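You operate a simulated robot arm through the tools that you are given. There is no shell and no other tool. Be economical: measure what you need, move in short steps, check, and stop when the job is done.

You are at the controls of a simulated two-armed robot. One attempt, no reset.

## Task
Crate the blue block, tag the crate HOLD and load it.
Fine: slide the pallet bolt to HELD first; block upright into the spares crate, tag into its pocket; carry the crate in both hands on to the sample pallet.

The check looks at the end state, three seconds after you hand in, the way a careful person would. Anything else that was tipped, shoved, dropped, spilled or broken makes it a failure.

## Robot
Two 6-joint arms with two-finger parallel grippers on one trunk, on a base that drives. Base frame: it is fixed to the floor where the robot stands at the start and does not move with it; the origin is under the middle of the robot, x ahead of it, y to its left, z up. Units: m, degrees, N and s.
The left shoulder is at the start at [0.06, 0.187, 0.772], the right one opposite. With the tool pointing down near the work surface each hand reaches from about 0.26 to 0.62 m from the robot's upright axis, wherever it stands, measured 20 degrees to its own side. Places, roughly: crate [0.6, -0.2, 0.5]; deck of the sample pallet [0.6, 0.2, 0.6]; pallet bolt [0.5, 0, 0.5]. Payload 1.57 kg a hand.
Tool frame (each hand has its own): the origin (TCP) lies between the finger pads and is the grasp point; the fingertips stand 0.03 m ahead of it; z points along the fingers, y is the line along which they close. Largest opening 0.11 m; finger width 0.024, thickness 0.012; the body of the gripper, 0.048 by 0.112 m, starts 0.078 m behind the TCP.
Orientation is told as [roll, pitch, yaw] about the base's x, y, z axes, in that order, counted from this pose: with the fingers straight down and closing along the base's y, the tool's x points along the base's -x, its y along +y and its z along -z.

## Interface
- The arms move only by the tool jog_arm. It takes "left_deltas", "right_deltas" or both (then of equal length, played together; a hand with none holds still); each is a list of rows, each an object (a shift or turn left out is 0, a gripper value left out holds the last) with "slide": the shift along the tool's x, y, z in m, a list of three; "delta_rot": the turn, a rotation vector about the tool's x, y, z in degrees, a list of three; "grip": the gripper command, from -1 (shut) to 1 (fully open), values between in proportion. In form: [{"slide": [x, y, z], "delta_rot": [ax, ay, az], "grip": grip}, ...]. A call has 1 to 12 rows; each row shifts and turns the commanded pose from where the row before left it, along the tool's axes as they then stand. Rows are played at 5 a second. More than 0.05 m and 8.6 degrees between two rows, or a gripper value outside its range, and nothing of the call is played. Where a pose cannot be reached the arm comes as near as it can. A force on the tool above 50 N (or 10 N above the force at the start of the call, whichever is more), or a blocked arm, ends the call early, and 0.2 s more pass. Each finger travels about 0.153 m/s and halts on what it meets, pressing with about 39 N; the grip force reading is that of the motor and also rises with nothing between the fingers. The clock runs only during rows and for 0.2 s after the last one: add rows that do not move to give the fingers time. The reply holds the time, the measured pose of the TCP, the force on the tool along the base axes, the opening and the grip force, in the units named above and with some noise, with the torque about the TCP (base axes, N m) and any sound that the robot's microphone picked up.
- Cameras (640 x 400 px; columns grow to the right, rows downward): "scene" is now at [0.009, 0.0085, 1.335]; the picture's right is [0.06, -1.00, 0.00], its down [-0.69, -0.04, -0.72] and it looks along [0.72, 0.04, -0.69] (base axes); focal length 274 px, centre (320, 200). "left" rides on the left gripper at [0.07, -0.016, -0.141] in its tool frame; the picture's right is [0.23, 0.97, 0.00], its down [-0.86, 0.20, -0.48] and it looks along [-0.47, 0.11, 0.88] (tool axes); focal length 222 px, centre (320, 200). "right" rides on the right gripper at [0.07, 0.016, -0.141] in its tool frame; the picture's right is [-0.23, 0.97, 0.00], its down [-0.86, -0.20, -0.48] and it looks along [-0.47, -0.11, 0.88] (tool axes); focal length 222 px, centre (320, 200). There is no depth. A picture from a camera that has moved, and an enlarged one, comes with that camera's place and axes in the base frame and with its lens. The place of the scene camera against the robot may be out by one fixed shift of up to 0.025 m in any direction.
- get_image(camera): a new picture of that camera. No time passes.
- raise_lower(by): slides the trunk up (or, below 0, down) by that many m; the arms and the scene camera ride with it, the base frame stays. It gives what a move gives, with no picture.
- drive_base(legs): drives the robot by 1 to 6 legs, each [ahead, left, turn to the left] in m, m and degrees, along the robot's own axes; the way and the turn of a leg run together, so that a leg with both is an arc; at most 1.5 m and 180 degrees a leg. The arms and the cameras ride along, it lands a little off, and it stops where it bumps. It gives what a move gives.
- aim_head(pan, tilt): turns the head with the scene camera to pan (to the left, within 86 degrees either way) and tilt (down, from -29 to 69), counted from straight ahead of the robot. It gives what a move gives.
- enlarge(camera, box): a new picture of the part [left, top, right, bottom] of that camera's present view, enlarged. No time passes.
- hand_in(): hands the job in; it is judged then, once.

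Work in short steps. Places have to be worked out from the pictures, the camera data and where the tool is seen: move nearer, look again, correct. Check each grasp and each placing, and mend what went wrong. You have 120 turns and 92 pictures in all, those below and enlarged ones among them. Open the grippers and draw the arms clear of the work before you hand the job in, unless the task says otherwise; then end with one line.

The tools are called as name(argument=value, ...) on one line, values as JSON. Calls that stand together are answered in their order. jog_arm: Moves the arms, as the interface text tells. Its arguments: {"type":"object","properties":{"left_deltas":{"type":"array"},"right_deltas":{"type":"array"}},"required":[]} The other tools are called the same way: raise_lower (by) slides the trunk up or down; drive_base (legs) drives the base; aim_head (pan, tilt) turns the head that bears the scene camera; get_image (camera) takes a picture; enlarge (camera, box) takes an enlarged picture of a part of a camera's view; hand_in () hands the job in.

At the start:

```text
t: 0.0
left_eef_pos: [0.3983, 0.0749, 0.917]
left_ee_rot: [0.0, 0.1, 0.0]
left_ft_force: [0.7, 0.7, -0.4]
left_wrist_torque: [0.04, 0.01, -0.01]
left_gripper_width: 0.1096
left_gripper_force: 0.0
right_eef_pos: [0.409, -0.3416, 0.9016]
right_ee_rot: [0.0, 0.0, 0.0]
right_ft_force: [0.2, 0.9, 0.0]
right_wrist_torque: [0.0, 0.02, -0.02]
right_gripper_width: 0.11
right_gripper_force: 0.1
trunk travel left (down, up): [-0.4, 0.59]
robot x, y, heading: [-0.0004, -0.0012, -0.2]
head pan, tilt: [3.2, 44.0]
```

scene: 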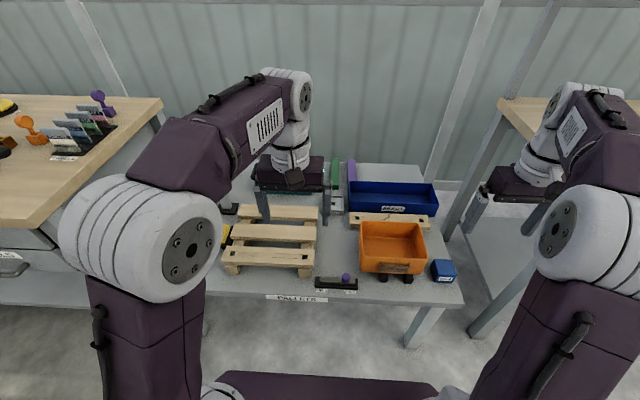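
right: 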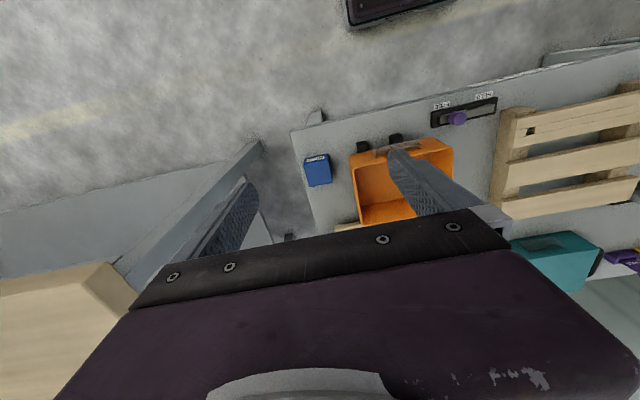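
left: 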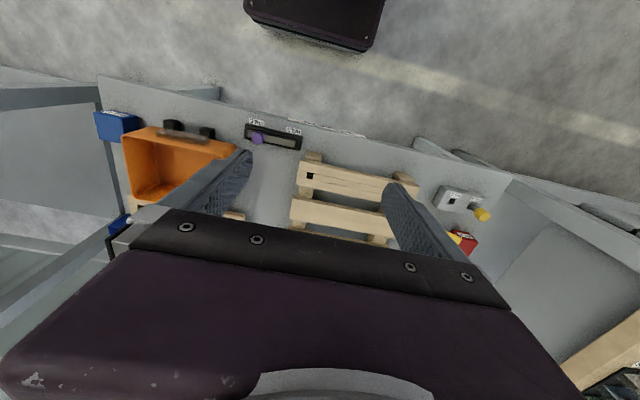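

I'll start by looking closely at the work table: the crate, the bolt, the pallet and the tags on the left bench.

enlarge(camera="scene", box=[200, 150, 480, 310])

enlarge(camera="scene", box=[0, 80, 160, 180])

enlarge(camera="right", box=[280, 80, 520, 230])

enlarge(camera="left", box=[80, 80, 320, 230])

```text
2.29 times, centred on (340, 230) of scene
camera zoom: at [0.009, 0.0085, 1.335], right [0.06, -1.0, 0.0], down [-0.69, -0.04, -0.72], along [0.72, 0.04, -0.69], focal length 626 px, centre (274, 131)
```

zoom: 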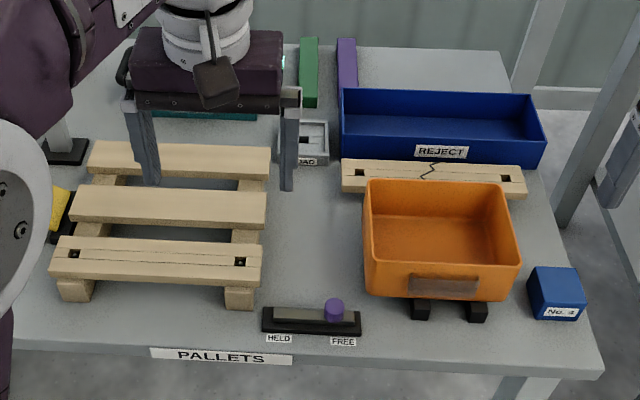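

```text
4.00 times, centred on (80, 130) of scene
camera zoom: at [0.009, 0.0085, 1.335], right [0.06, -1.0, 0.0], down [-0.69, -0.04, -0.72], along [0.72, 0.04, -0.69], focal length 1096 px, centre (1280, 480)
```

zoom: 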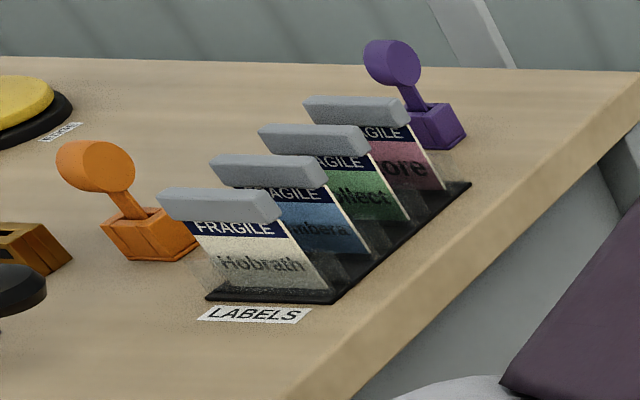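

```text
2.67 times, centred on (400, 155) of right
camera zoom: at [0.3377, -0.3249, 1.0423], right [0.23, 0.97, 0.0], down [0.86, -0.2, 0.48], along [0.47, -0.11, -0.88], focal length 592 px, centre (107, 320)
```

zoom: 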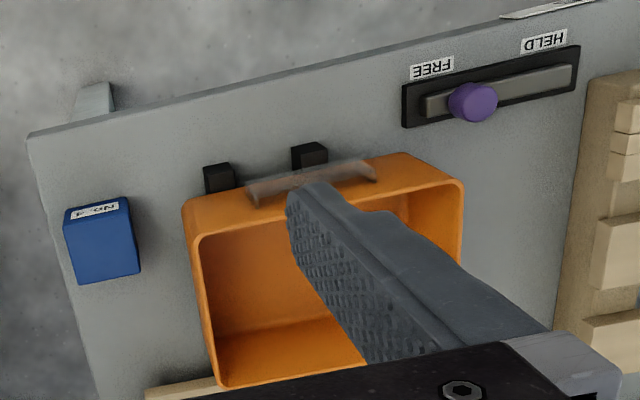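

```text
2.67 times, centred on (200, 155) of left
camera zoom: at [0.3294, 0.06, 1.0596], right [-0.23, 0.97, 0.0], down [0.86, 0.2, 0.48], along [0.47, 0.11, -0.88], focal length 592 px, centre (640, 320)
```

zoom: 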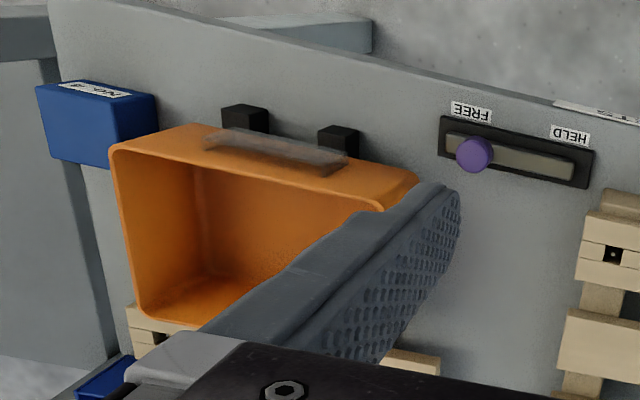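

The labels on the left bench read FRAGILE, so the HOLD tag may be elsewhere. I'll pan the head to look around.

aim_head(pan=60, tilt=35)

get_image(camera="scene")

aim_head(pan=-60, tilt=35)

get_image(camera="scene")

```text
t: 1.3
left_eef_pos: [0.3981, 0.0753, 0.9176]
left_ee_rot: [0.0, 0.0, 0.0]
left_ft_force: [0.5, 0.2, -0.7]
left_wrist_torque: [-0.04, -0.02, 0.01]
left_gripper_width: 0.1099
left_gripper_force: 0.0
right_eef_pos: [0.4081, -0.3401, 0.9007]
right_ee_rot: [0.1, 0.0, 0.0]
right_ft_force: [0.2, 0.5, -0.3]
right_wrist_torque: [0.03, 0.01, 0.0]
right_gripper_width: 0.11
right_gripper_force: 0.1
trunk travel left (down, up): [-0.4, 0.59]
robot x, y, heading: [-0.0042, -0.002, 0.2]
head pan, tilt: [60.0, 35.0]
```

```text
84 pictures are left
camera scene: at [-0.0288, 0.0802, 1.3484], right [0.87, -0.5, 0.0], down [-0.29, -0.5, -0.82], along [0.41, 0.71, -0.57], focal length 274 px, centre (320, 200)
```

scene: 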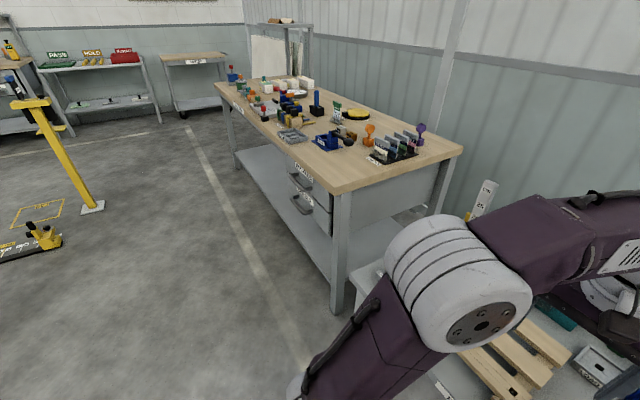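

```text
t: 3.3
left_eef_pos: [0.3996, 0.0749, 0.9172]
left_ee_rot: [0.0, -0.1, 0.0]
left_ft_force: [-0.2, -0.2, 0.8]
left_wrist_torque: [0.05, 0.0, 0.02]
left_gripper_width: 0.11
left_gripper_force: 0.1
right_eef_pos: [0.4086, -0.3404, 0.9015]
right_ee_rot: [0.0, 0.0, 0.0]
right_ft_force: [-0.5, 0.3, 0.9]
right_wrist_torque: [-0.02, -0.02, 0.01]
right_gripper_width: 0.1102
right_gripper_force: 0.0
trunk travel left (down, up): [-0.4, 0.59]
robot x, y, heading: [-0.0008, -0.0014, -0.1]
head pan, tilt: [-60.0, 35.0]
```

```text
83 pictures are left
camera scene: at [-0.0288, -0.0723, 1.3484], right [-0.87, -0.5, 0.0], down [-0.29, 0.5, -0.82], along [0.41, -0.71, -0.57], focal length 274 px, centre (320, 200)
```

scene: 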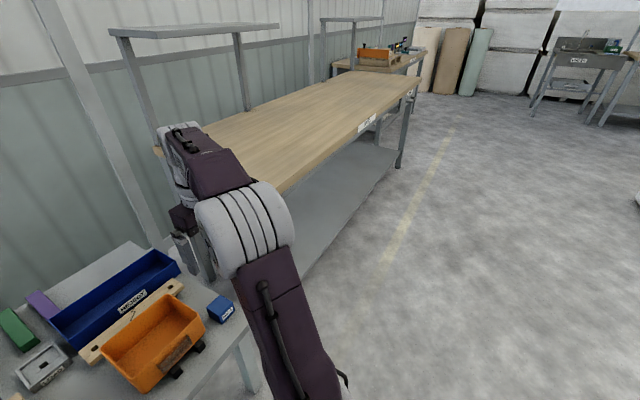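

There is a stand with green, yellow (HOLD) and red signs at the far left. I'll turn toward it and zoom in there and on the bench.

aim_head(pan=80, tilt=25)

get_image(camera="scene")

enlarge(camera="scene", box=[120, 20, 280, 120])

enlarge(camera="scene", box=[340, 40, 540, 165])

```text
t: 5.5
left_eef_pos: [0.3994, 0.0755, 0.9181]
left_ee_rot: [0.0, 0.0, 0.0]
left_ft_force: [0.6, 0.3, -0.8]
left_wrist_torque: [-0.03, 0.0, 0.01]
left_gripper_width: 0.1099
left_gripper_force: 0.1
right_eef_pos: [0.409, -0.3401, 0.9012]
right_ee_rot: [0.0, 0.0, 0.0]
right_ft_force: [0.3, -0.2, 0.6]
right_wrist_torque: [-0.01, 0.0, -0.02]
right_gripper_width: 0.1101
right_gripper_force: 0.0
trunk travel left (down, up): [-0.4, 0.59]
robot x, y, heading: [0.0002, -0.0017, -0.1]
head pan, tilt: [80.0, 25.0]
```

```text
82 pictures are left
camera scene: at [-0.0569, 0.0947, 1.3642], right [0.98, -0.17, 0.0], down [-0.07, -0.42, -0.91], along [0.16, 0.89, -0.42], focal length 274 px, centre (320, 200)
```

scene: 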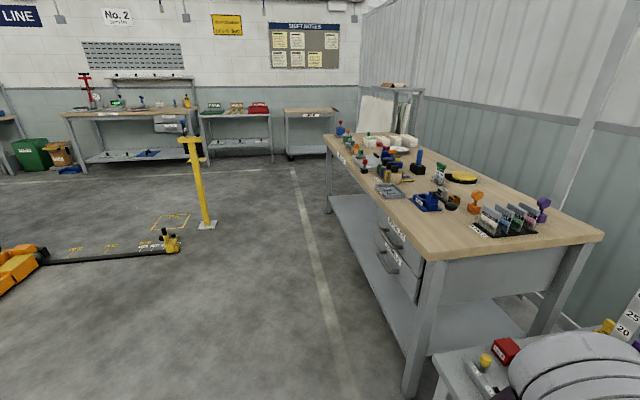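

```text
4.00 times, centred on (200, 70) of scene
camera zoom: at [-0.0569, 0.0947, 1.3642], right [0.98, -0.17, 0.0], down [-0.07, -0.42, -0.91], along [0.16, 0.89, -0.42], focal length 1096 px, centre (800, 720)
```

zoom: 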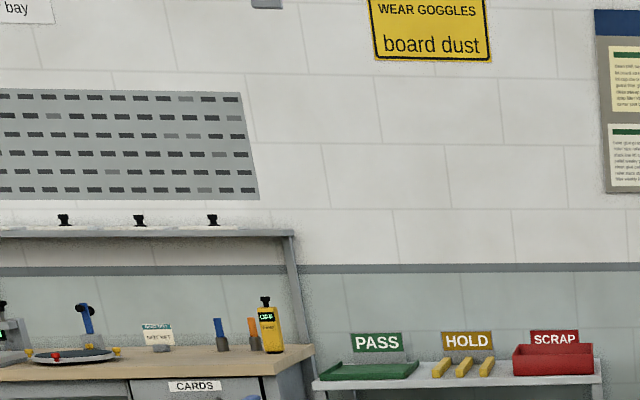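

```text
3.20 times, centred on (440, 102) of scene
camera zoom: at [-0.0569, 0.0947, 1.3642], right [0.98, -0.17, 0.0], down [-0.07, -0.42, -0.91], along [0.16, 0.89, -0.42], focal length 877 px, centre (-64, 512)
```

zoom: 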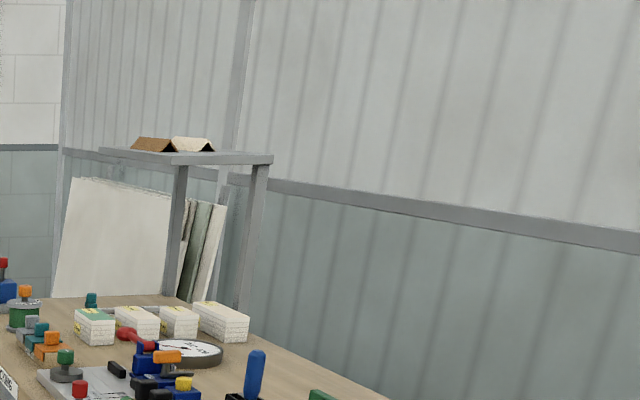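

The HOLD stand at the back is only a sorting spot. I'll look at the left end of the pallet table, the bench items and the drawers.

enlarge(camera="scene", box=[330, 150, 490, 250])

enlarge(camera="scene", box=[460, 175, 620, 275])

enlarge(camera="scene", box=[430, 300, 590, 400])

enlarge(camera="scene", box=[60, 60, 220, 160])

enlarge(camera="scene", box=[320, 110, 440, 185])

```text
4.00 times, centred on (410, 200) of scene
camera zoom: at [-0.0569, 0.0947, 1.3642], right [0.98, -0.17, 0.0], down [-0.07, -0.42, -0.91], along [0.16, 0.89, -0.42], focal length 1096 px, centre (-40, 200)
```

zoom: 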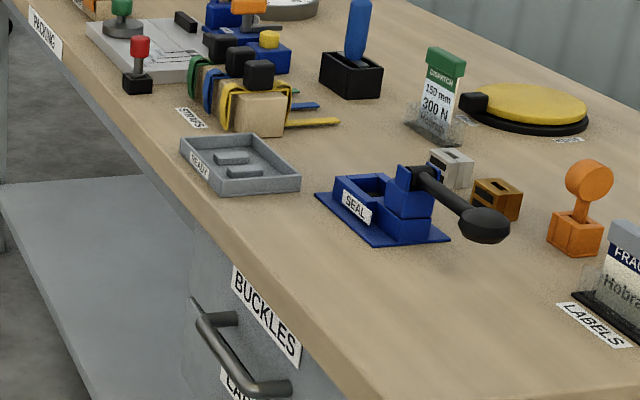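

```text
4.00 times, centred on (540, 225) of scene
camera zoom: at [-0.0569, 0.0947, 1.3642], right [0.98, -0.17, 0.0], down [-0.07, -0.42, -0.91], along [0.16, 0.89, -0.42], focal length 1096 px, centre (-560, 100)
```

zoom: 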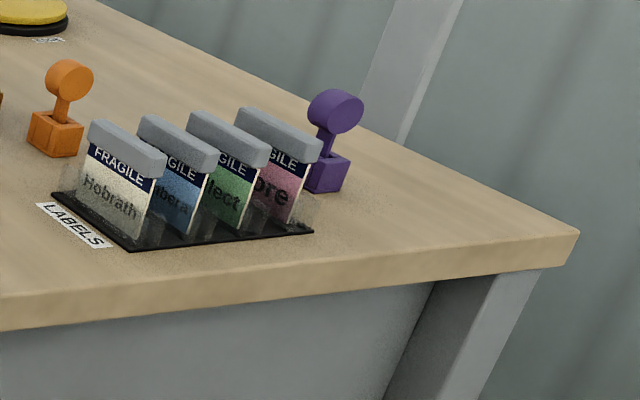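

```text
4.00 times, centred on (510, 350) of scene
camera zoom: at [-0.0569, 0.0947, 1.3642], right [0.98, -0.17, 0.0], down [-0.07, -0.42, -0.91], along [0.16, 0.89, -0.42], focal length 1096 px, centre (-440, -400)
```

zoom: 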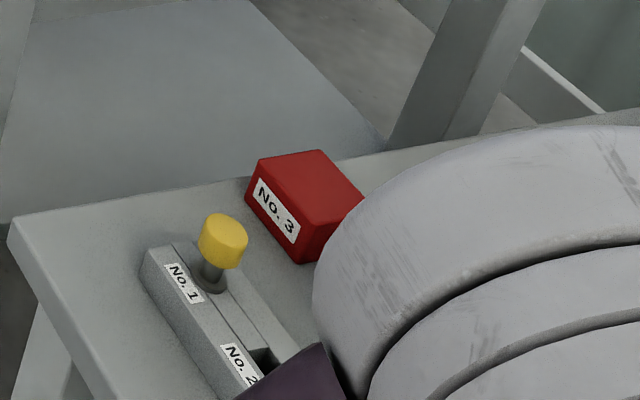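

```text
4.00 times, centred on (140, 110) of scene
camera zoom: at [-0.0569, 0.0947, 1.3642], right [0.98, -0.17, 0.0], down [-0.07, -0.42, -0.91], along [0.16, 0.89, -0.42], focal length 1096 px, centre (1040, 560)
```

zoom: 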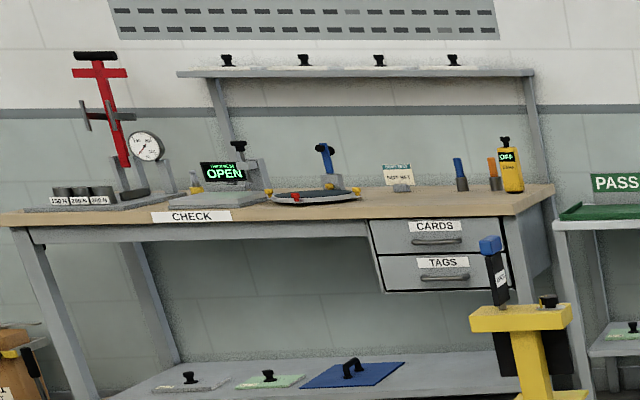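

```text
5.33 times, centred on (380, 148) of scene
camera zoom: at [-0.0569, 0.0947, 1.3642], right [0.98, -0.17, 0.0], down [-0.07, -0.42, -0.91], along [0.16, 0.89, -0.42], focal length 1461 px, centre (0, 480)
```

zoom: 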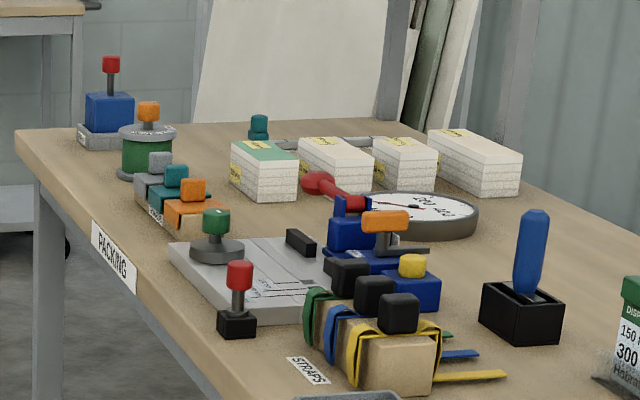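

The CHECK bench far to the left has a TAGS drawer, and that's where HOLD tags should be. First the local work: from three views the bolt knob is near (0.478, -0.05, 0.535), so I bring the left hand above it half open.

jog_arm(left_deltas=[{"slide": [-0.0115, -0.018, 0.04], "grip": 0}, {"slide": [-0.0115, -0.018, 0.04]}, {"slide": [-0.0115, -0.018, 0.04]}, {"slide": [-0.0115, -0.018, 0.04]}, {"slide": [-0.0115, -0.018, 0.04]}, {"slide": [-0.0115, -0.018, 0.04]}, {"slide": [-0.0115, -0.018, 0.04]}])

get_image(camera="left")

aim_head(pan=-5, tilt=50)

get_image(camera="scene")

```text
t: 7.1
left_eef_pos: [0.4798, -0.0524, 0.6373]
left_ee_rot: [-0.1, 0.0, 0.1]
left_ft_force: [-0.1, -0.9, 0.0]
left_wrist_torque: [0.02, -0.01, -0.01]
left_gripper_width: 0.0548
left_gripper_force: 0.1
right_eef_pos: [0.4084, -0.3399, 0.901]
right_ee_rot: [0.0, 0.1, 0.0]
right_ft_force: [0.3, -0.2, -0.2]
right_wrist_torque: [-0.02, 0.01, -0.01]
right_gripper_width: 0.11
right_gripper_force: 0.0
trunk travel left (down, up): [-0.4, 0.59]
robot x, y, heading: [0.0028, 0.003, 0.1]
head pan, tilt: [80.0, 25.0]
```

```text
74 pictures are left
camera left: at [0.4107, -0.0678, 0.779], right [-0.23, 0.97, 0.0], down [0.86, 0.2, 0.48], along [0.47, 0.11, -0.88], focal length 222 px, centre (320, 200)
```

left: 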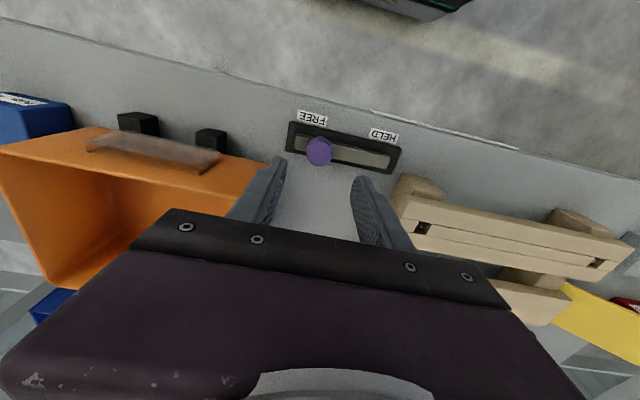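

```text
t: 8.7
left_eef_pos: [0.4799, -0.0503, 0.6374]
left_ee_rot: [0.0, 0.2, 0.0]
left_ft_force: [-0.4, -0.5, 0.5]
left_wrist_torque: [0.04, -0.01, -0.02]
left_gripper_width: 0.0549
left_gripper_force: 0.0
right_eef_pos: [0.4082, -0.341, 0.9011]
right_ee_rot: [0.1, 0.0, 0.0]
right_ft_force: [0.9, 0.5, -1.0]
right_wrist_torque: [0.02, 0.0, -0.02]
right_gripper_width: 0.1099
right_gripper_force: 0.1
trunk travel left (down, up): [-0.4, 0.59]
robot x, y, heading: [-0.0003, -0.0005, -0.1]
head pan, tilt: [-5.0, 50.0]
```

```text
73 pictures are left
camera scene: at [0.0039, -0.0027, 1.3267], right [-0.09, -1.0, 0.0], down [-0.76, 0.07, -0.64], along [0.64, -0.06, -0.77], focal length 274 px, centre (320, 200)
```

scene: 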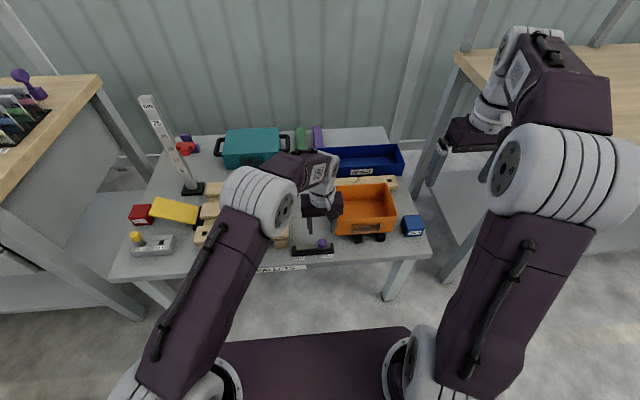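

The knob is at about (0.479, -0.052), right under the hand. I lower so the tips straddle it, then close.

jog_arm(left_deltas=[{"slide": [0, 0, 0.04]}, {"slide": [0, 0, 0.03]}, {"slide": [0, 0, 0.022]}, {"grip": -0.5}, {"grip": -0.7}, {"grip": -0.9}, {}])

get_image(camera="left")

```text
t: 9.5
left_eef_pos: [0.4808, -0.0512, 0.5554]
left_ee_rot: [-0.1, -0.1, 0.0]
left_ft_force: [-11.4, 1.5, 23.0]
left_wrist_torque: [0.47, 0.48, 0.17]
left_gripper_width: 0.0296
left_gripper_force: 1.5
right_eef_pos: [0.4073, -0.3403, 0.9023]
right_ee_rot: [0.1, 0.1, 0.0]
right_ft_force: [0.5, -0.1, 0.3]
right_wrist_torque: [-0.01, 0.03, -0.01]
right_gripper_width: 0.1101
right_gripper_force: 0.0
trunk travel left (down, up): [-0.4, 0.59]
robot x, y, heading: [0.0028, -0.0027, -0.1]
head pan, tilt: [-5.0, 50.0]
stopped in row 4 (left hand): the force on the tool passed its limit (the readings are from after the stop); the commanded pose is now the measured one
```

```text
72 pictures are left
camera left: at [0.4106, -0.0675, 0.6983], right [-0.23, 0.97, 0.0], down [0.85, 0.2, 0.48], along [0.47, 0.11, -0.88], focal length 222 px, centre (320, 200)
```

left: 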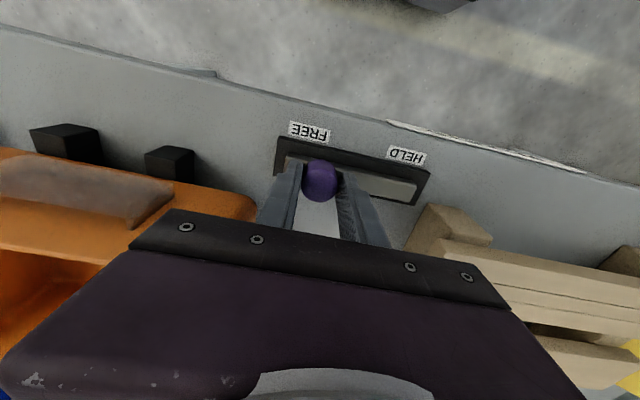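

The tips touched the bolt plate at z≈0.525 with the knob between the fingers. I rise 4 mm and close on the knob.

jog_arm(left_deltas=[{"slide": [0, 0, -0.004]}, {"grip": -0.6}, {"grip": -0.8}, {"grip": -0.8}])

```text
t: 10.5
left_eef_pos: [0.4824, -0.0525, 0.5574]
left_ee_rot: [0.0, 0.0, 0.0]
left_ft_force: [-1.9, 0.0, -14.3]
left_wrist_torque: [0.02, -0.87, -0.02]
left_gripper_width: 0.0273
left_gripper_force: 37.6
right_eef_pos: [0.4084, -0.3401, 0.9004]
right_ee_rot: [0.1, 0.1, 0.0]
right_ft_force: [-0.3, -0.6, 0.7]
right_wrist_torque: [-0.01, 0.04, 0.02]
right_gripper_width: 0.1099
right_gripper_force: 0.0
trunk travel left (down, up): [-0.4, 0.59]
robot x, y, heading: [0.0004, -0.0054, -0.2]
head pan, tilt: [-5.0, 50.0]
```

The knob is gripped, 27 mm wide. I slide it toward HELD (+y) in short rows.

jog_arm(left_deltas=[{"slide": [0, 0.01, 0.001]}, {"slide": [0, 0.01, 0]}, {"slide": [0, 0.01, 0]}, {"slide": [0, 0.01, 0]}, {"slide": [0, 0.01, 0]}, {"slide": [0, 0.005, 0]}, {}])

get_image(camera="left")

```text
t: 11.9
left_eef_pos: [0.4822, -0.0083, 0.5568]
left_ee_rot: [-0.7, -0.4, -0.2]
left_ft_force: [-0.2, -17.4, -7.3]
left_wrist_torque: [-0.32, 0.14, 0.08]
left_gripper_width: 0.0271
left_gripper_force: 37.1
right_eef_pos: [0.4073, -0.3434, 0.9013]
right_ee_rot: [0.0, 0.1, -0.1]
right_ft_force: [0.3, 1.2, 0.1]
right_wrist_torque: [-0.04, 0.0, -0.05]
right_gripper_width: 0.1098
right_gripper_force: 0.0
trunk travel left (down, up): [-0.4, 0.59]
robot x, y, heading: [-0.0018, -0.0023, -0.5]
head pan, tilt: [-5.0, 50.0]
stopped in row 7 (left hand): the force on the tool passed its limit (the readings are from after the stop); the commanded pose is now the measured one
```

```text
71 pictures are left
camera left: at [0.4112, -0.0208, 0.6988], right [-0.22, 0.97, -0.01], down [0.85, 0.2, 0.48], along [0.47, 0.1, -0.88], focal length 222 px, centre (320, 200)
```

left: 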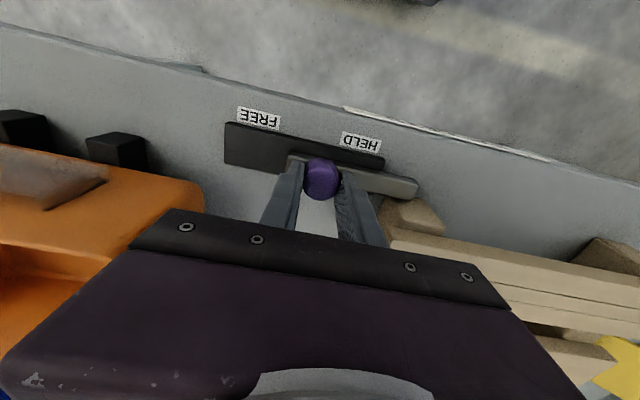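

The bolt moved about 45 mm and then loaded up. The knob still looks short of HELD, so I push a little more to see if this is the true stop.

jog_arm(left_deltas=[{"slide": [0, 0.004, 0]}, {"slide": [0, 0.004, 0]}, {"slide": [0, 0.004, 0]}])

enlarge(camera="left", box=[200, 90, 460, 250])

```text
t: 12.5
left_eef_pos: [0.4808, -0.0074, 0.5559]
left_ee_rot: [-1.1, -0.5, -0.3]
left_ft_force: [1.4, -14.7, -8.5]
left_wrist_torque: [-0.03, 0.11, 0.08]
left_gripper_width: 0.0269
left_gripper_force: 37.9
right_eef_pos: [0.4076, -0.344, 0.9002]
right_ee_rot: [0.0, 0.2, -0.4]
right_ft_force: [-0.4, -0.3, -0.3]
right_wrist_torque: [0.0, 0.01, -0.02]
right_gripper_width: 0.1101
right_gripper_force: 0.0
trunk travel left (down, up): [-0.4, 0.59]
robot x, y, heading: [-0.0008, -0.0037, -0.4]
head pan, tilt: [-5.0, 50.0]
stopped in row 2 (left hand): the force on the tool passed its limit (the readings are from after the stop); the commanded pose is now the measured one
```

```text
2.46 times, centred on (330, 170) of left
camera zoom: at [0.4107, -0.0196, 0.6988], right [-0.22, 0.97, -0.02], down [0.85, 0.2, 0.48], along [0.47, 0.09, -0.88], focal length 547 px, centre (295, 274)
```

zoom: 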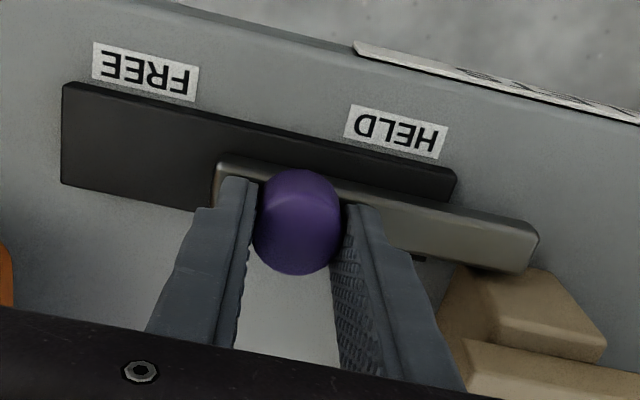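

It's a firm stop, with the robot itself yielding. I release, rise, and check the bolt from above.

jog_arm(left_deltas=[{"grip": -0.2}, {"slide": [0, 0, -0.03]}, {"slide": [0, 0, -0.05]}, {"slide": [0, 0, -0.05]}])

get_image(camera="left")

```text
t: 13.5
left_eef_pos: [0.4801, -0.0041, 0.6876]
left_ee_rot: [-0.9, -0.5, -0.3]
left_ft_force: [0.3, 1.1, 0.5]
left_wrist_torque: [0.0, -0.04, 0.01]
left_gripper_width: 0.044
left_gripper_force: 0.1
right_eef_pos: [0.4067, -0.344, 0.9011]
right_ee_rot: [0.0, 0.0, -0.3]
right_ft_force: [-0.3, 0.5, 0.7]
right_wrist_torque: [0.01, -0.04, 0.0]
right_gripper_width: 0.1098
right_gripper_force: 0.1
trunk travel left (down, up): [-0.4, 0.59]
robot x, y, heading: [-0.0006, 0.0011, -0.2]
head pan, tilt: [-5.0, 50.0]
```

```text
69 pictures are left
camera left: at [0.4085, -0.0178, 0.83], right [-0.22, 0.97, -0.02], down [0.85, 0.2, 0.48], along [0.47, 0.09, -0.88], focal length 222 px, centre (320, 200)
```

left: 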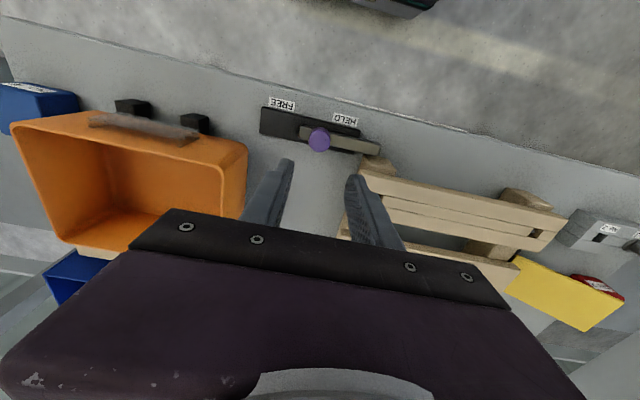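

The bolt stays extended at HELD. Block No. 4 is near (0.53, -0.376), a bit far for the right hand, so I raise and retract the left arm and sidestep 0.12 m to the right.

jog_arm(left_deltas=[{"slide": [0, 0, -0.05]}, {"slide": [0, 0, -0.05]}, {"slide": [0, 0, -0.05]}, {"slide": [0, 0, -0.05]}, {"slide": [0.04, 0.03, 0]}, {"slide": [0.04, 0.03, 0]}, {"slide": [0.03, 0.03, 0]}])

drive_base(legs=[[0, -0.13, 0]])

get_image(camera="right")

get_image(camera="scene")

```text
t: 15.1
left_eef_pos: [0.3682, 0.0907, 0.8851]
left_ee_rot: [-1.0, -0.6, -0.3]
left_ft_force: [-0.1, -0.2, -0.2]
left_wrist_torque: [-0.03, -0.02, -0.03]
left_gripper_width: 0.044
left_gripper_force: 0.0
right_eef_pos: [0.4067, -0.344, 0.9027]
right_ee_rot: [0.0, 0.0, -0.3]
right_ft_force: [0.2, 0.7, 0.7]
right_wrist_torque: [-0.02, 0.0, 0.0]
right_gripper_width: 0.1099
right_gripper_force: 0.1
trunk travel left (down, up): [-0.4, 0.59]
robot x, y, heading: [0.0005, -0.001, -0.3]
head pan, tilt: [-5.0, 50.0]
```

```text
t: 16.4
left_eef_pos: [0.3688, -0.0393, 0.8854]
left_ee_rot: [-0.9, -0.5, -0.2]
left_ft_force: [0.1, -0.5, 0.3]
left_wrist_torque: [0.04, 0.01, 0.01]
left_gripper_width: 0.0438
left_gripper_force: 0.1
right_eef_pos: [0.4042, -0.4729, 0.9015]
right_ee_rot: [0.2, 0.0, -0.4]
right_ft_force: [-0.9, -0.5, 0.3]
right_wrist_torque: [0.05, 0.02, 0.01]
right_gripper_width: 0.1101
right_gripper_force: 0.0
trunk travel left (down, up): [-0.4, 0.59]
robot x, y, heading: [-0.0012, -0.1288, -0.5]
head pan, tilt: [-5.0, 50.0]
```

```text
68 pictures are left
camera right: at [0.3349, -0.457, 1.0417], right [0.23, 0.97, 0.0], down [0.85, -0.21, 0.48], along [0.46, -0.11, -0.88], focal length 222 px, centre (320, 200)
```

right: 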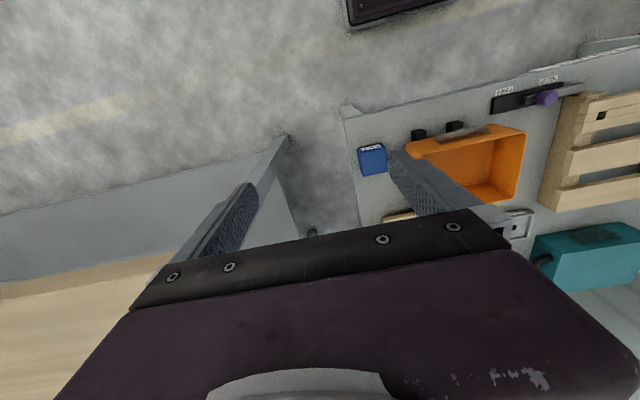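

```text
67 pictures are left
camera scene: at [0.0029, -0.1331, 1.3267], right [-0.09, -1.0, 0.0], down [-0.76, 0.07, -0.64], along [0.64, -0.06, -0.77], focal length 274 px, centre (320, 200)
```

scene: 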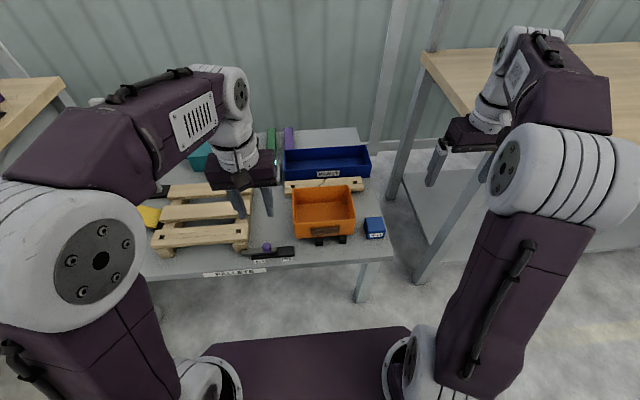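

The block resolves to about (0.522, -0.379). I bring the right hand above it at z 0.68 for a close look.

jog_arm(right_deltas=[{"slide": [-0.0198, 0.0157, 0.0367]}, {"slide": [-0.0198, 0.0157, 0.0367]}, {"slide": [-0.0198, 0.0157, 0.0367]}, {"slide": [-0.0198, 0.0157, 0.0367]}, {"slide": [-0.0198, 0.0157, 0.0367]}, {"slide": [-0.0198, 0.0157, 0.0367]}, {}])

get_image(camera="right")

```text
t: 17.9
left_eef_pos: [0.3684, -0.0372, 0.8845]
left_ee_rot: [-1.0, -0.5, -0.3]
left_ft_force: [0.6, -0.3, 0.5]
left_wrist_torque: [0.01, -0.05, 0.0]
left_gripper_width: 0.0438
left_gripper_force: 0.1
right_eef_pos: [0.5252, -0.3774, 0.6779]
right_ee_rot: [0.1, 0.0, -0.4]
right_ft_force: [-0.1, 0.6, -0.6]
right_wrist_torque: [0.03, 0.01, 0.03]
right_gripper_width: 0.1101
right_gripper_force: 0.1
trunk travel left (down, up): [-0.4, 0.59]
robot x, y, heading: [0.0, -0.1316, -0.4]
head pan, tilt: [-5.0, 50.0]
```

```text
66 pictures are left
camera right: at [0.4554, -0.362, 0.8195], right [0.23, 0.97, 0.0], down [0.85, -0.21, 0.48], along [0.47, -0.11, -0.88], focal length 222 px, centre (320, 200)
```

right: 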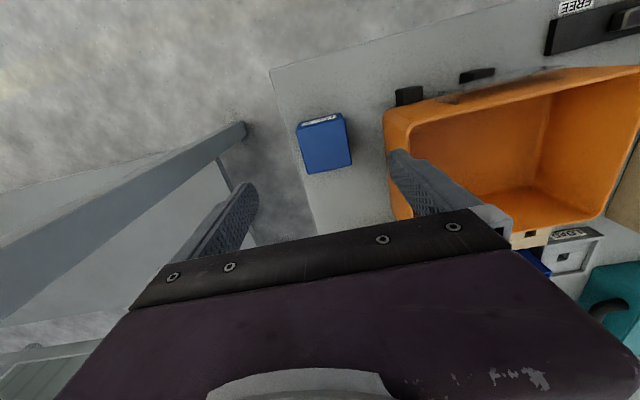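

The block is square to the base, about 0.056 wide, centred near (0.525, -0.371). The crate rim is at about z 0.56, with its right side at y≈-0.30 and front at x≈0.503. I lower around the block with a reduced opening and close.

jog_arm(right_deltas=[{"slide": [0, 0.006, 0], "grip": 0.35}, {"slide": [0, 0, 0.045]}, {"slide": [0, 0, 0.045]}, {"slide": [0, 0, 0.035]}, {"slide": [0, 0, 0.01]}])

get_image(camera="right")

```text
t: 19.1
left_eef_pos: [0.369, -0.0385, 0.8843]
left_ee_rot: [-1.0, -0.5, -0.3]
left_ft_force: [0.0, 0.4, 0.0]
left_wrist_torque: [0.01, 0.02, 0.04]
left_gripper_width: 0.0439
left_gripper_force: 0.1
right_eef_pos: [0.5244, -0.3721, 0.5469]
right_ee_rot: [0.1, 0.0, -0.4]
right_ft_force: [0.3, -1.1, 1.5]
right_wrist_torque: [0.01, 0.0, -0.02]
right_gripper_width: 0.0744
right_gripper_force: 0.1
trunk travel left (down, up): [-0.4, 0.59]
robot x, y, heading: [-0.0024, -0.1283, -0.4]
head pan, tilt: [-5.0, 50.0]
```

```text
65 pictures are left
camera right: at [0.4531, -0.3559, 0.6873], right [0.23, 0.97, 0.0], down [0.85, -0.2, 0.48], along [0.46, -0.11, -0.88], focal length 222 px, centre (320, 200)
```

right: 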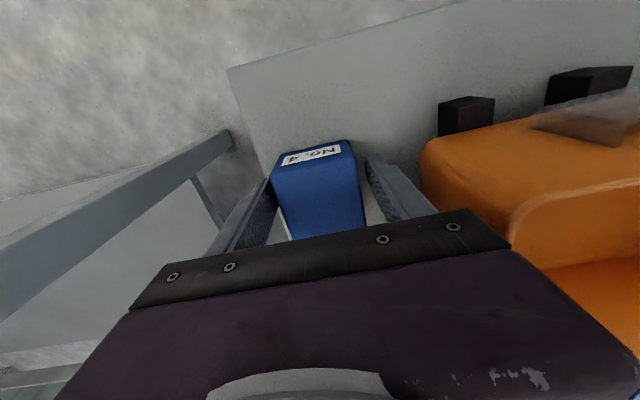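

The fingers straddle the block without touching it. I close and lift.

jog_arm(right_deltas=[{"slide": [0, 0, 0.006], "grip": 0.15}, {"grip": -0.1}, {"grip": -0.3}, {}, {"slide": [0, 0, -0.02]}, {"slide": [0, 0, -0.04]}, {"slide": [0, 0, -0.05]}, {"slide": [0, 0, -0.03]}])

get_image(camera="right")

```text
t: 20.9
left_eef_pos: [0.3699, -0.0386, 0.885]
left_ee_rot: [-1.0, -0.5, -0.2]
left_ft_force: [-0.1, 0.0, 0.3]
left_wrist_torque: [-0.01, -0.01, 0.01]
left_gripper_width: 0.0438
left_gripper_force: 0.0
right_eef_pos: [0.5269, -0.3723, 0.6788]
right_ee_rot: [0.0, 0.1, -0.3]
right_ft_force: [-0.5, 0.9, -0.4]
right_wrist_torque: [-0.01, -0.03, -0.01]
right_gripper_width: 0.0592
right_gripper_force: 38.8
trunk travel left (down, up): [-0.4, 0.59]
robot x, y, heading: [-0.0006, -0.1239, -0.4]
head pan, tilt: [-5.0, 50.0]
```

```text
64 pictures are left
camera right: at [0.455, -0.3561, 0.82], right [0.23, 0.97, 0.0], down [0.85, -0.2, 0.48], along [0.46, -0.11, -0.88], focal length 222 px, centre (320, 200)
```

right: 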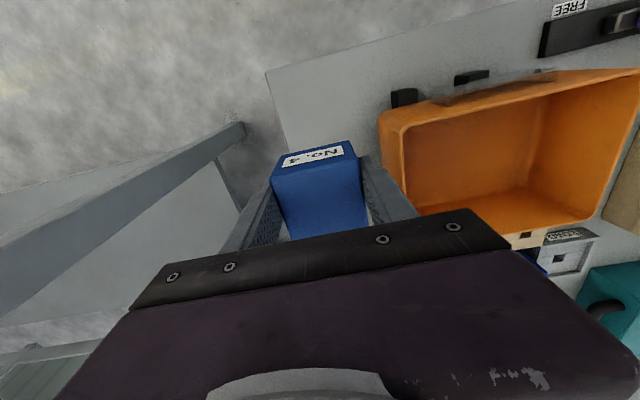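

The block is held upright. I lift higher, shift over the crate and look before lowering.

jog_arm(right_deltas=[{"slide": [0, 0, -0.05]}, {"slide": [0, 0, -0.05]}, {"slide": [-0.012, 0.043, 0]}, {"slide": [-0.012, 0.043, 0]}, {"slide": [-0.012, 0.043, 0]}, {"slide": [-0.012, 0.043, 0]}, {}])

get_image(camera="right")

enlarge(camera="scene", box=[200, 140, 420, 280])

```text
t: 22.6
left_eef_pos: [0.3703, -0.0382, 0.8847]
left_ee_rot: [-1.0, -0.5, -0.4]
left_ft_force: [-0.7, 0.0, -0.2]
left_wrist_torque: [-0.02, 0.04, 0.0]
left_gripper_width: 0.0439
left_gripper_force: 0.2
right_eef_pos: [0.5626, -0.2016, 0.777]
right_ee_rot: [0.0, 0.1, -0.3]
right_ft_force: [-0.5, -0.3, -0.8]
right_wrist_torque: [0.0, 0.03, -0.01]
right_gripper_width: 0.0595
right_gripper_force: 38.5
right hand out of reach, approached as far as the arm can: row 6
trunk travel left (down, up): [-0.4, 0.59]
robot x, y, heading: [0.0006, -0.1274, -0.6]
head pan, tilt: [-5.0, 50.0]
```

```text
63 pictures are left
camera right: at [0.4938, -0.1854, 0.9179], right [0.23, 0.97, 0.0], down [0.85, -0.21, 0.48], along [0.46, -0.11, -0.88], focal length 222 px, centre (320, 200)
```

right: 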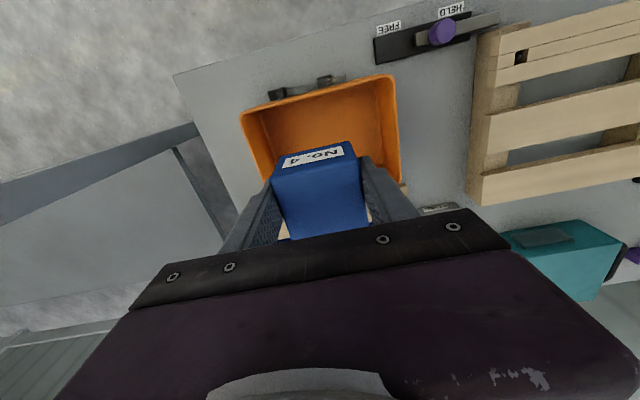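

```text
2.86 times, centred on (310, 210) of scene
camera zoom: at [0.0034, -0.132, 1.3267], right [-0.09, -1.0, 0.0], down [-0.76, 0.07, -0.64], along [0.64, -0.06, -0.77], focal length 783 px, centre (349, 171)
```

zoom: 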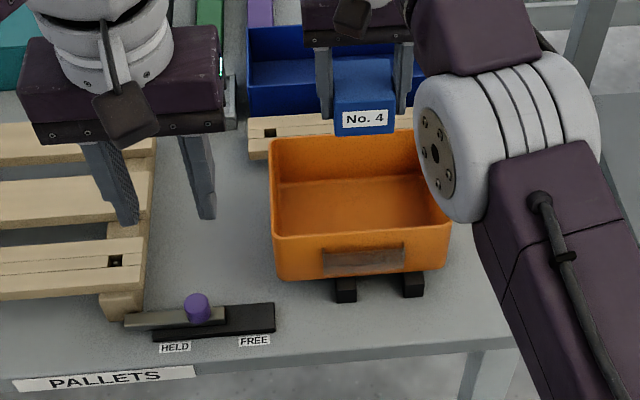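

The crate spans roughly y -0.09 to -0.305 with its front at x≈0.507. The block hangs over its middle, so I lower in steps, watching the force.

jog_arm(right_deltas=[{"slide": [0, 0, 0.045]}, {"slide": [0, 0, 0.045]}, {"slide": [0, 0, 0.045]}, {}])

get_image(camera="right")

enlarge(camera="scene", box=[270, 150, 400, 250])

```text
t: 23.6
left_eef_pos: [0.3685, -0.0384, 0.8862]
left_ee_rot: [-0.9, -0.4, -0.2]
left_ft_force: [0.2, 0.0, 0.2]
left_wrist_torque: [0.01, -0.03, 0.04]
left_gripper_width: 0.0439
left_gripper_force: 0.0
right_eef_pos: [0.5619, -0.1992, 0.6425]
right_ee_rot: [0.0, 0.0, -0.4]
right_ft_force: [0.1, 0.7, -0.8]
right_wrist_torque: [0.01, 0.0, -0.03]
right_gripper_width: 0.0594
right_gripper_force: 38.8
trunk travel left (down, up): [-0.4, 0.59]
robot x, y, heading: [-0.0007, -0.1263, -0.3]
head pan, tilt: [-5.0, 50.0]
```

```text
61 pictures are left
camera right: at [0.4915, -0.1849, 0.7835], right [0.23, 0.97, 0.0], down [0.85, -0.2, 0.48], along [0.47, -0.11, -0.88], focal length 222 px, centre (320, 200)
```

right: 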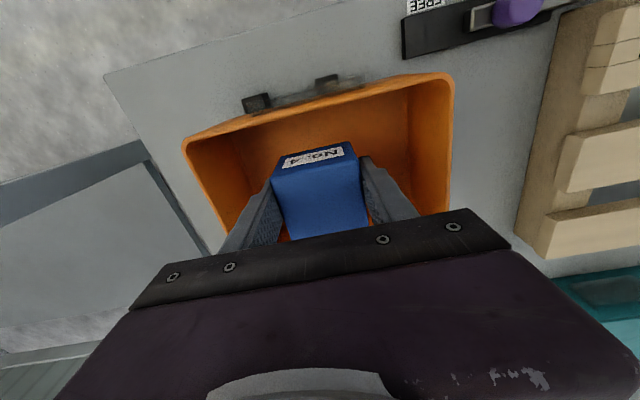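

```text
4.00 times, centred on (335, 200) of scene
camera zoom: at [0.0028, -0.1315, 1.3267], right [-0.09, -1.0, 0.0], down [-0.76, 0.07, -0.64], along [0.64, -0.06, -0.77], focal length 1096 px, centre (260, 200)
```

zoom: 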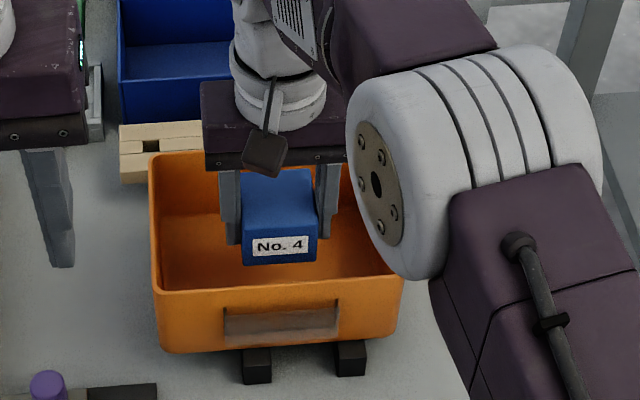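

A baseline of two heights puts the rim at z≈0.62 and the crate centre at y≈-0.195. I move 12 mm deeper in x and lower toward the crate floor in small steps.

jog_arm(right_deltas=[{"slide": [-0.013, 0, 0]}, {"slide": [0, 0.002, 0.03]}, {"slide": [0, 0, 0.02]}, {"slide": [0, 0, 0.01]}, {}])

enlarge(camera="scene", box=[270, 150, 400, 250])

```text
t: 24.8
left_eef_pos: [0.3691, -0.0384, 0.8856]
left_ee_rot: [-0.9, -0.4, -0.4]
left_ft_force: [1.3, 0.4, 0.0]
left_wrist_torque: [-0.01, 0.0, 0.0]
left_gripper_width: 0.0441
left_gripper_force: 0.0
right_eef_pos: [0.5778, -0.2013, 0.5824]
right_ee_rot: [0.1, 0.0, -0.4]
right_ft_force: [-0.9, 0.4, -1.2]
right_wrist_torque: [-0.02, 0.03, 0.0]
right_gripper_width: 0.0595
right_gripper_force: 38.9
trunk travel left (down, up): [-0.4, 0.59]
robot x, y, heading: [0.0009, -0.1293, -0.3]
head pan, tilt: [-5.0, 50.0]
```

```text
4.00 times, centred on (335, 200) of scene
camera zoom: at [0.0031, -0.1315, 1.3267], right [-0.09, -1.0, 0.0], down [-0.76, 0.07, -0.64], along [0.64, -0.06, -0.77], focal length 1096 px, centre (260, 200)
```

zoom: 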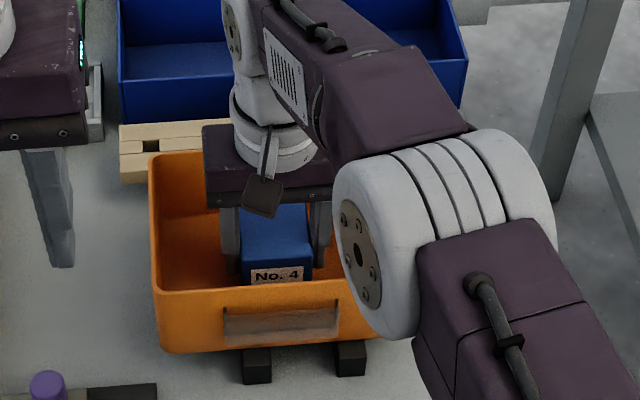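

The block is well inside the crate. I continue down in 4 mm steps and look for contact.

jog_arm(right_deltas=[{"slide": [0, 0, 0.005]}, {"slide": [0, 0, 0.005]}, {"slide": [0, 0, 0.004]}, {}])

```text
t: 25.8
left_eef_pos: [0.3655, -0.0364, 0.8862]
left_ee_rot: [-1.1, -0.7, -0.3]
left_ft_force: [-0.5, 0.3, -0.4]
left_wrist_torque: [-0.03, 0.03, -0.04]
left_gripper_width: 0.044
left_gripper_force: 0.0
right_eef_pos: [0.5771, -0.2003, 0.5735]
right_ee_rot: [0.0, -0.5, -0.4]
right_ft_force: [2.1, -2.4, 32.1]
right_wrist_torque: [-0.14, -0.22, -0.06]
right_gripper_width: 0.0589
right_gripper_force: 39.3
trunk travel left (down, up): [-0.4, 0.59]
robot x, y, heading: [-0.0019, -0.1258, -0.3]
head pan, tilt: [-5.0, 50.0]
```

The block rests on the crate floor (32 N up). I back off a few mm to relieve the force, then open slightly and rise.

jog_arm(right_deltas=[{"slide": [0, 0, -0.006]}, {"grip": 0.15}, {"grip": 0.3}, {}, {"slide": [0, 0, -0.03]}, {"slide": [0, 0, -0.05]}, {"slide": [0, 0, -0.05]}, {"slide": [0, 0, -0.05]}])

get_image(camera="right")

```text
t: 27.6
left_eef_pos: [0.3687, -0.0384, 0.8843]
left_ee_rot: [-1.0, -0.7, -0.3]
left_ft_force: [0.7, 1.4, 0.6]
left_wrist_torque: [-0.03, 0.0, 0.02]
left_gripper_width: 0.0439
left_gripper_force: 0.0
right_eef_pos: [0.5698, -0.2029, 0.7518]
right_ee_rot: [0.0, 0.0, -0.4]
right_ft_force: [0.1, 0.6, -0.1]
right_wrist_torque: [0.02, -0.04, 0.0]
right_gripper_width: 0.0717
right_gripper_force: 0.1
right hand out of reach, approached as far as the arm can: row 8
trunk travel left (down, up): [-0.4, 0.59]
robot x, y, heading: [-0.001, -0.1287, -0.3]
head pan, tilt: [-5.0, 50.0]
```

```text
58 pictures are left
camera right: at [0.4994, -0.1874, 0.8924], right [0.23, 0.97, 0.0], down [0.85, -0.2, 0.48], along [0.47, -0.11, -0.88], focal length 222 px, centre (320, 200)
```

right: 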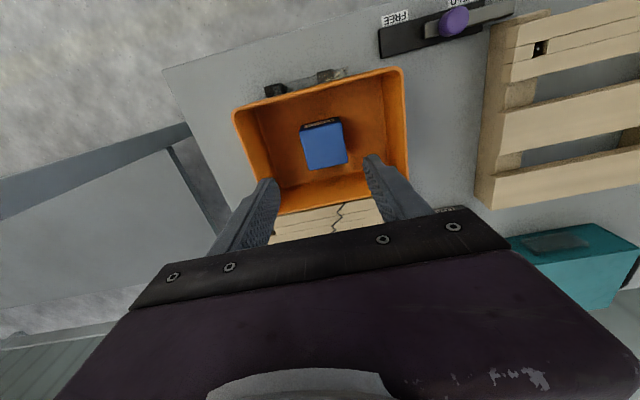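

Block No. 4 stands upright in the crate. Now for the tag: the CHECK bench with the TAGS drawer works out to around x≈-1.6, y≈5. I retract the right arm, back away from the table and turn left to look.

jog_arm(right_deltas=[{"slide": [0.02, 0, -0.04]}, {"slide": [0.02, 0, -0.04]}, {"slide": [0.03, -0.02, -0.03]}, {"slide": [0.04, -0.025, 0]}, {"slide": [0.04, -0.025, 0]}, {"slide": [0.04, -0.025, 0]}, {"slide": [0.03, -0.02, 0]}])

drive_base(legs=[[-0.45, 0, 0], [0, 0, 90]])

aim_head(pan=0, tilt=20)

get_image(camera="scene")

```text
t: 29.1
left_eef_pos: [0.3674, -0.0384, 0.8847]
left_ee_rot: [-0.9, -0.5, -0.3]
left_ft_force: [-0.4, 0.4, 0.2]
left_wrist_torque: [-0.03, -0.05, 0.0]
left_gripper_width: 0.044
left_gripper_force: 0.1
right_eef_pos: [0.3484, -0.317, 0.862]
right_ee_rot: [0.0, -0.1, -0.4]
right_ft_force: [-0.9, 0.5, -0.4]
right_wrist_torque: [0.0, 0.0, 0.01]
right_gripper_width: 0.0715
right_gripper_force: 0.1
trunk travel left (down, up): [-0.4, 0.59]
robot x, y, heading: [-0.0015, -0.1295, -0.4]
head pan, tilt: [-5.0, 50.0]
```

```text
t: 35.7
left_eef_pos: [-0.5489, 0.2424, 0.8846]
left_ee_rot: [-1.0, -0.5, 90.7]
left_ft_force: [0.6, 0.6, -0.2]
left_wrist_torque: [0.0, -0.02, 0.0]
left_gripper_width: 0.0439
left_gripper_force: 0.2
right_eef_pos: [-0.2702, 0.2268, 0.8612]
right_ee_rot: [0.0, 0.0, 90.8]
right_ft_force: [0.1, 0.1, -0.8]
right_wrist_torque: [0.03, -0.02, 0.02]
right_gripper_width: 0.0716
right_gripper_force: 0.0
trunk travel left (down, up): [-0.4, 0.59]
robot x, y, heading: [-0.454, -0.1296, 90.6]
head pan, tilt: [-5.0, 50.0]
```

```text
t: 36.7
left_eef_pos: [-0.5482, 0.2412, 0.8855]
left_ee_rot: [-0.9, -0.4, 90.7]
left_ft_force: [0.0, -0.2, 0.0]
left_wrist_torque: [-0.01, 0.01, 0.0]
left_gripper_width: 0.0441
left_gripper_force: 0.2
right_eef_pos: [-0.2692, 0.2266, 0.8611]
right_ee_rot: [-0.1, -0.1, 90.7]
right_ft_force: [0.4, -0.1, 0.2]
right_wrist_torque: [-0.01, 0.05, 0.0]
right_gripper_width: 0.0716
right_gripper_force: 0.0
trunk travel left (down, up): [-0.4, 0.59]
robot x, y, heading: [-0.4521, -0.1231, 90.5]
head pan, tilt: [0.0, 20.0]
```

```text
57 pictures are left
camera scene: at [-0.4643, -0.0895, 1.3722], right [1.0, 0.01, 0.0], down [0.0, -0.34, -0.94], along [-0.01, 0.94, -0.34], focal length 274 px, centre (320, 200)
```

scene: 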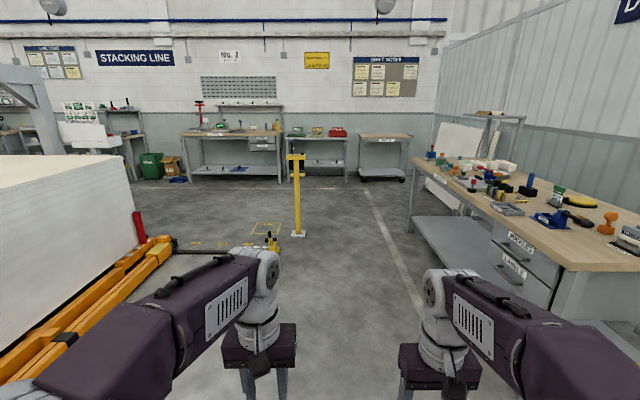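

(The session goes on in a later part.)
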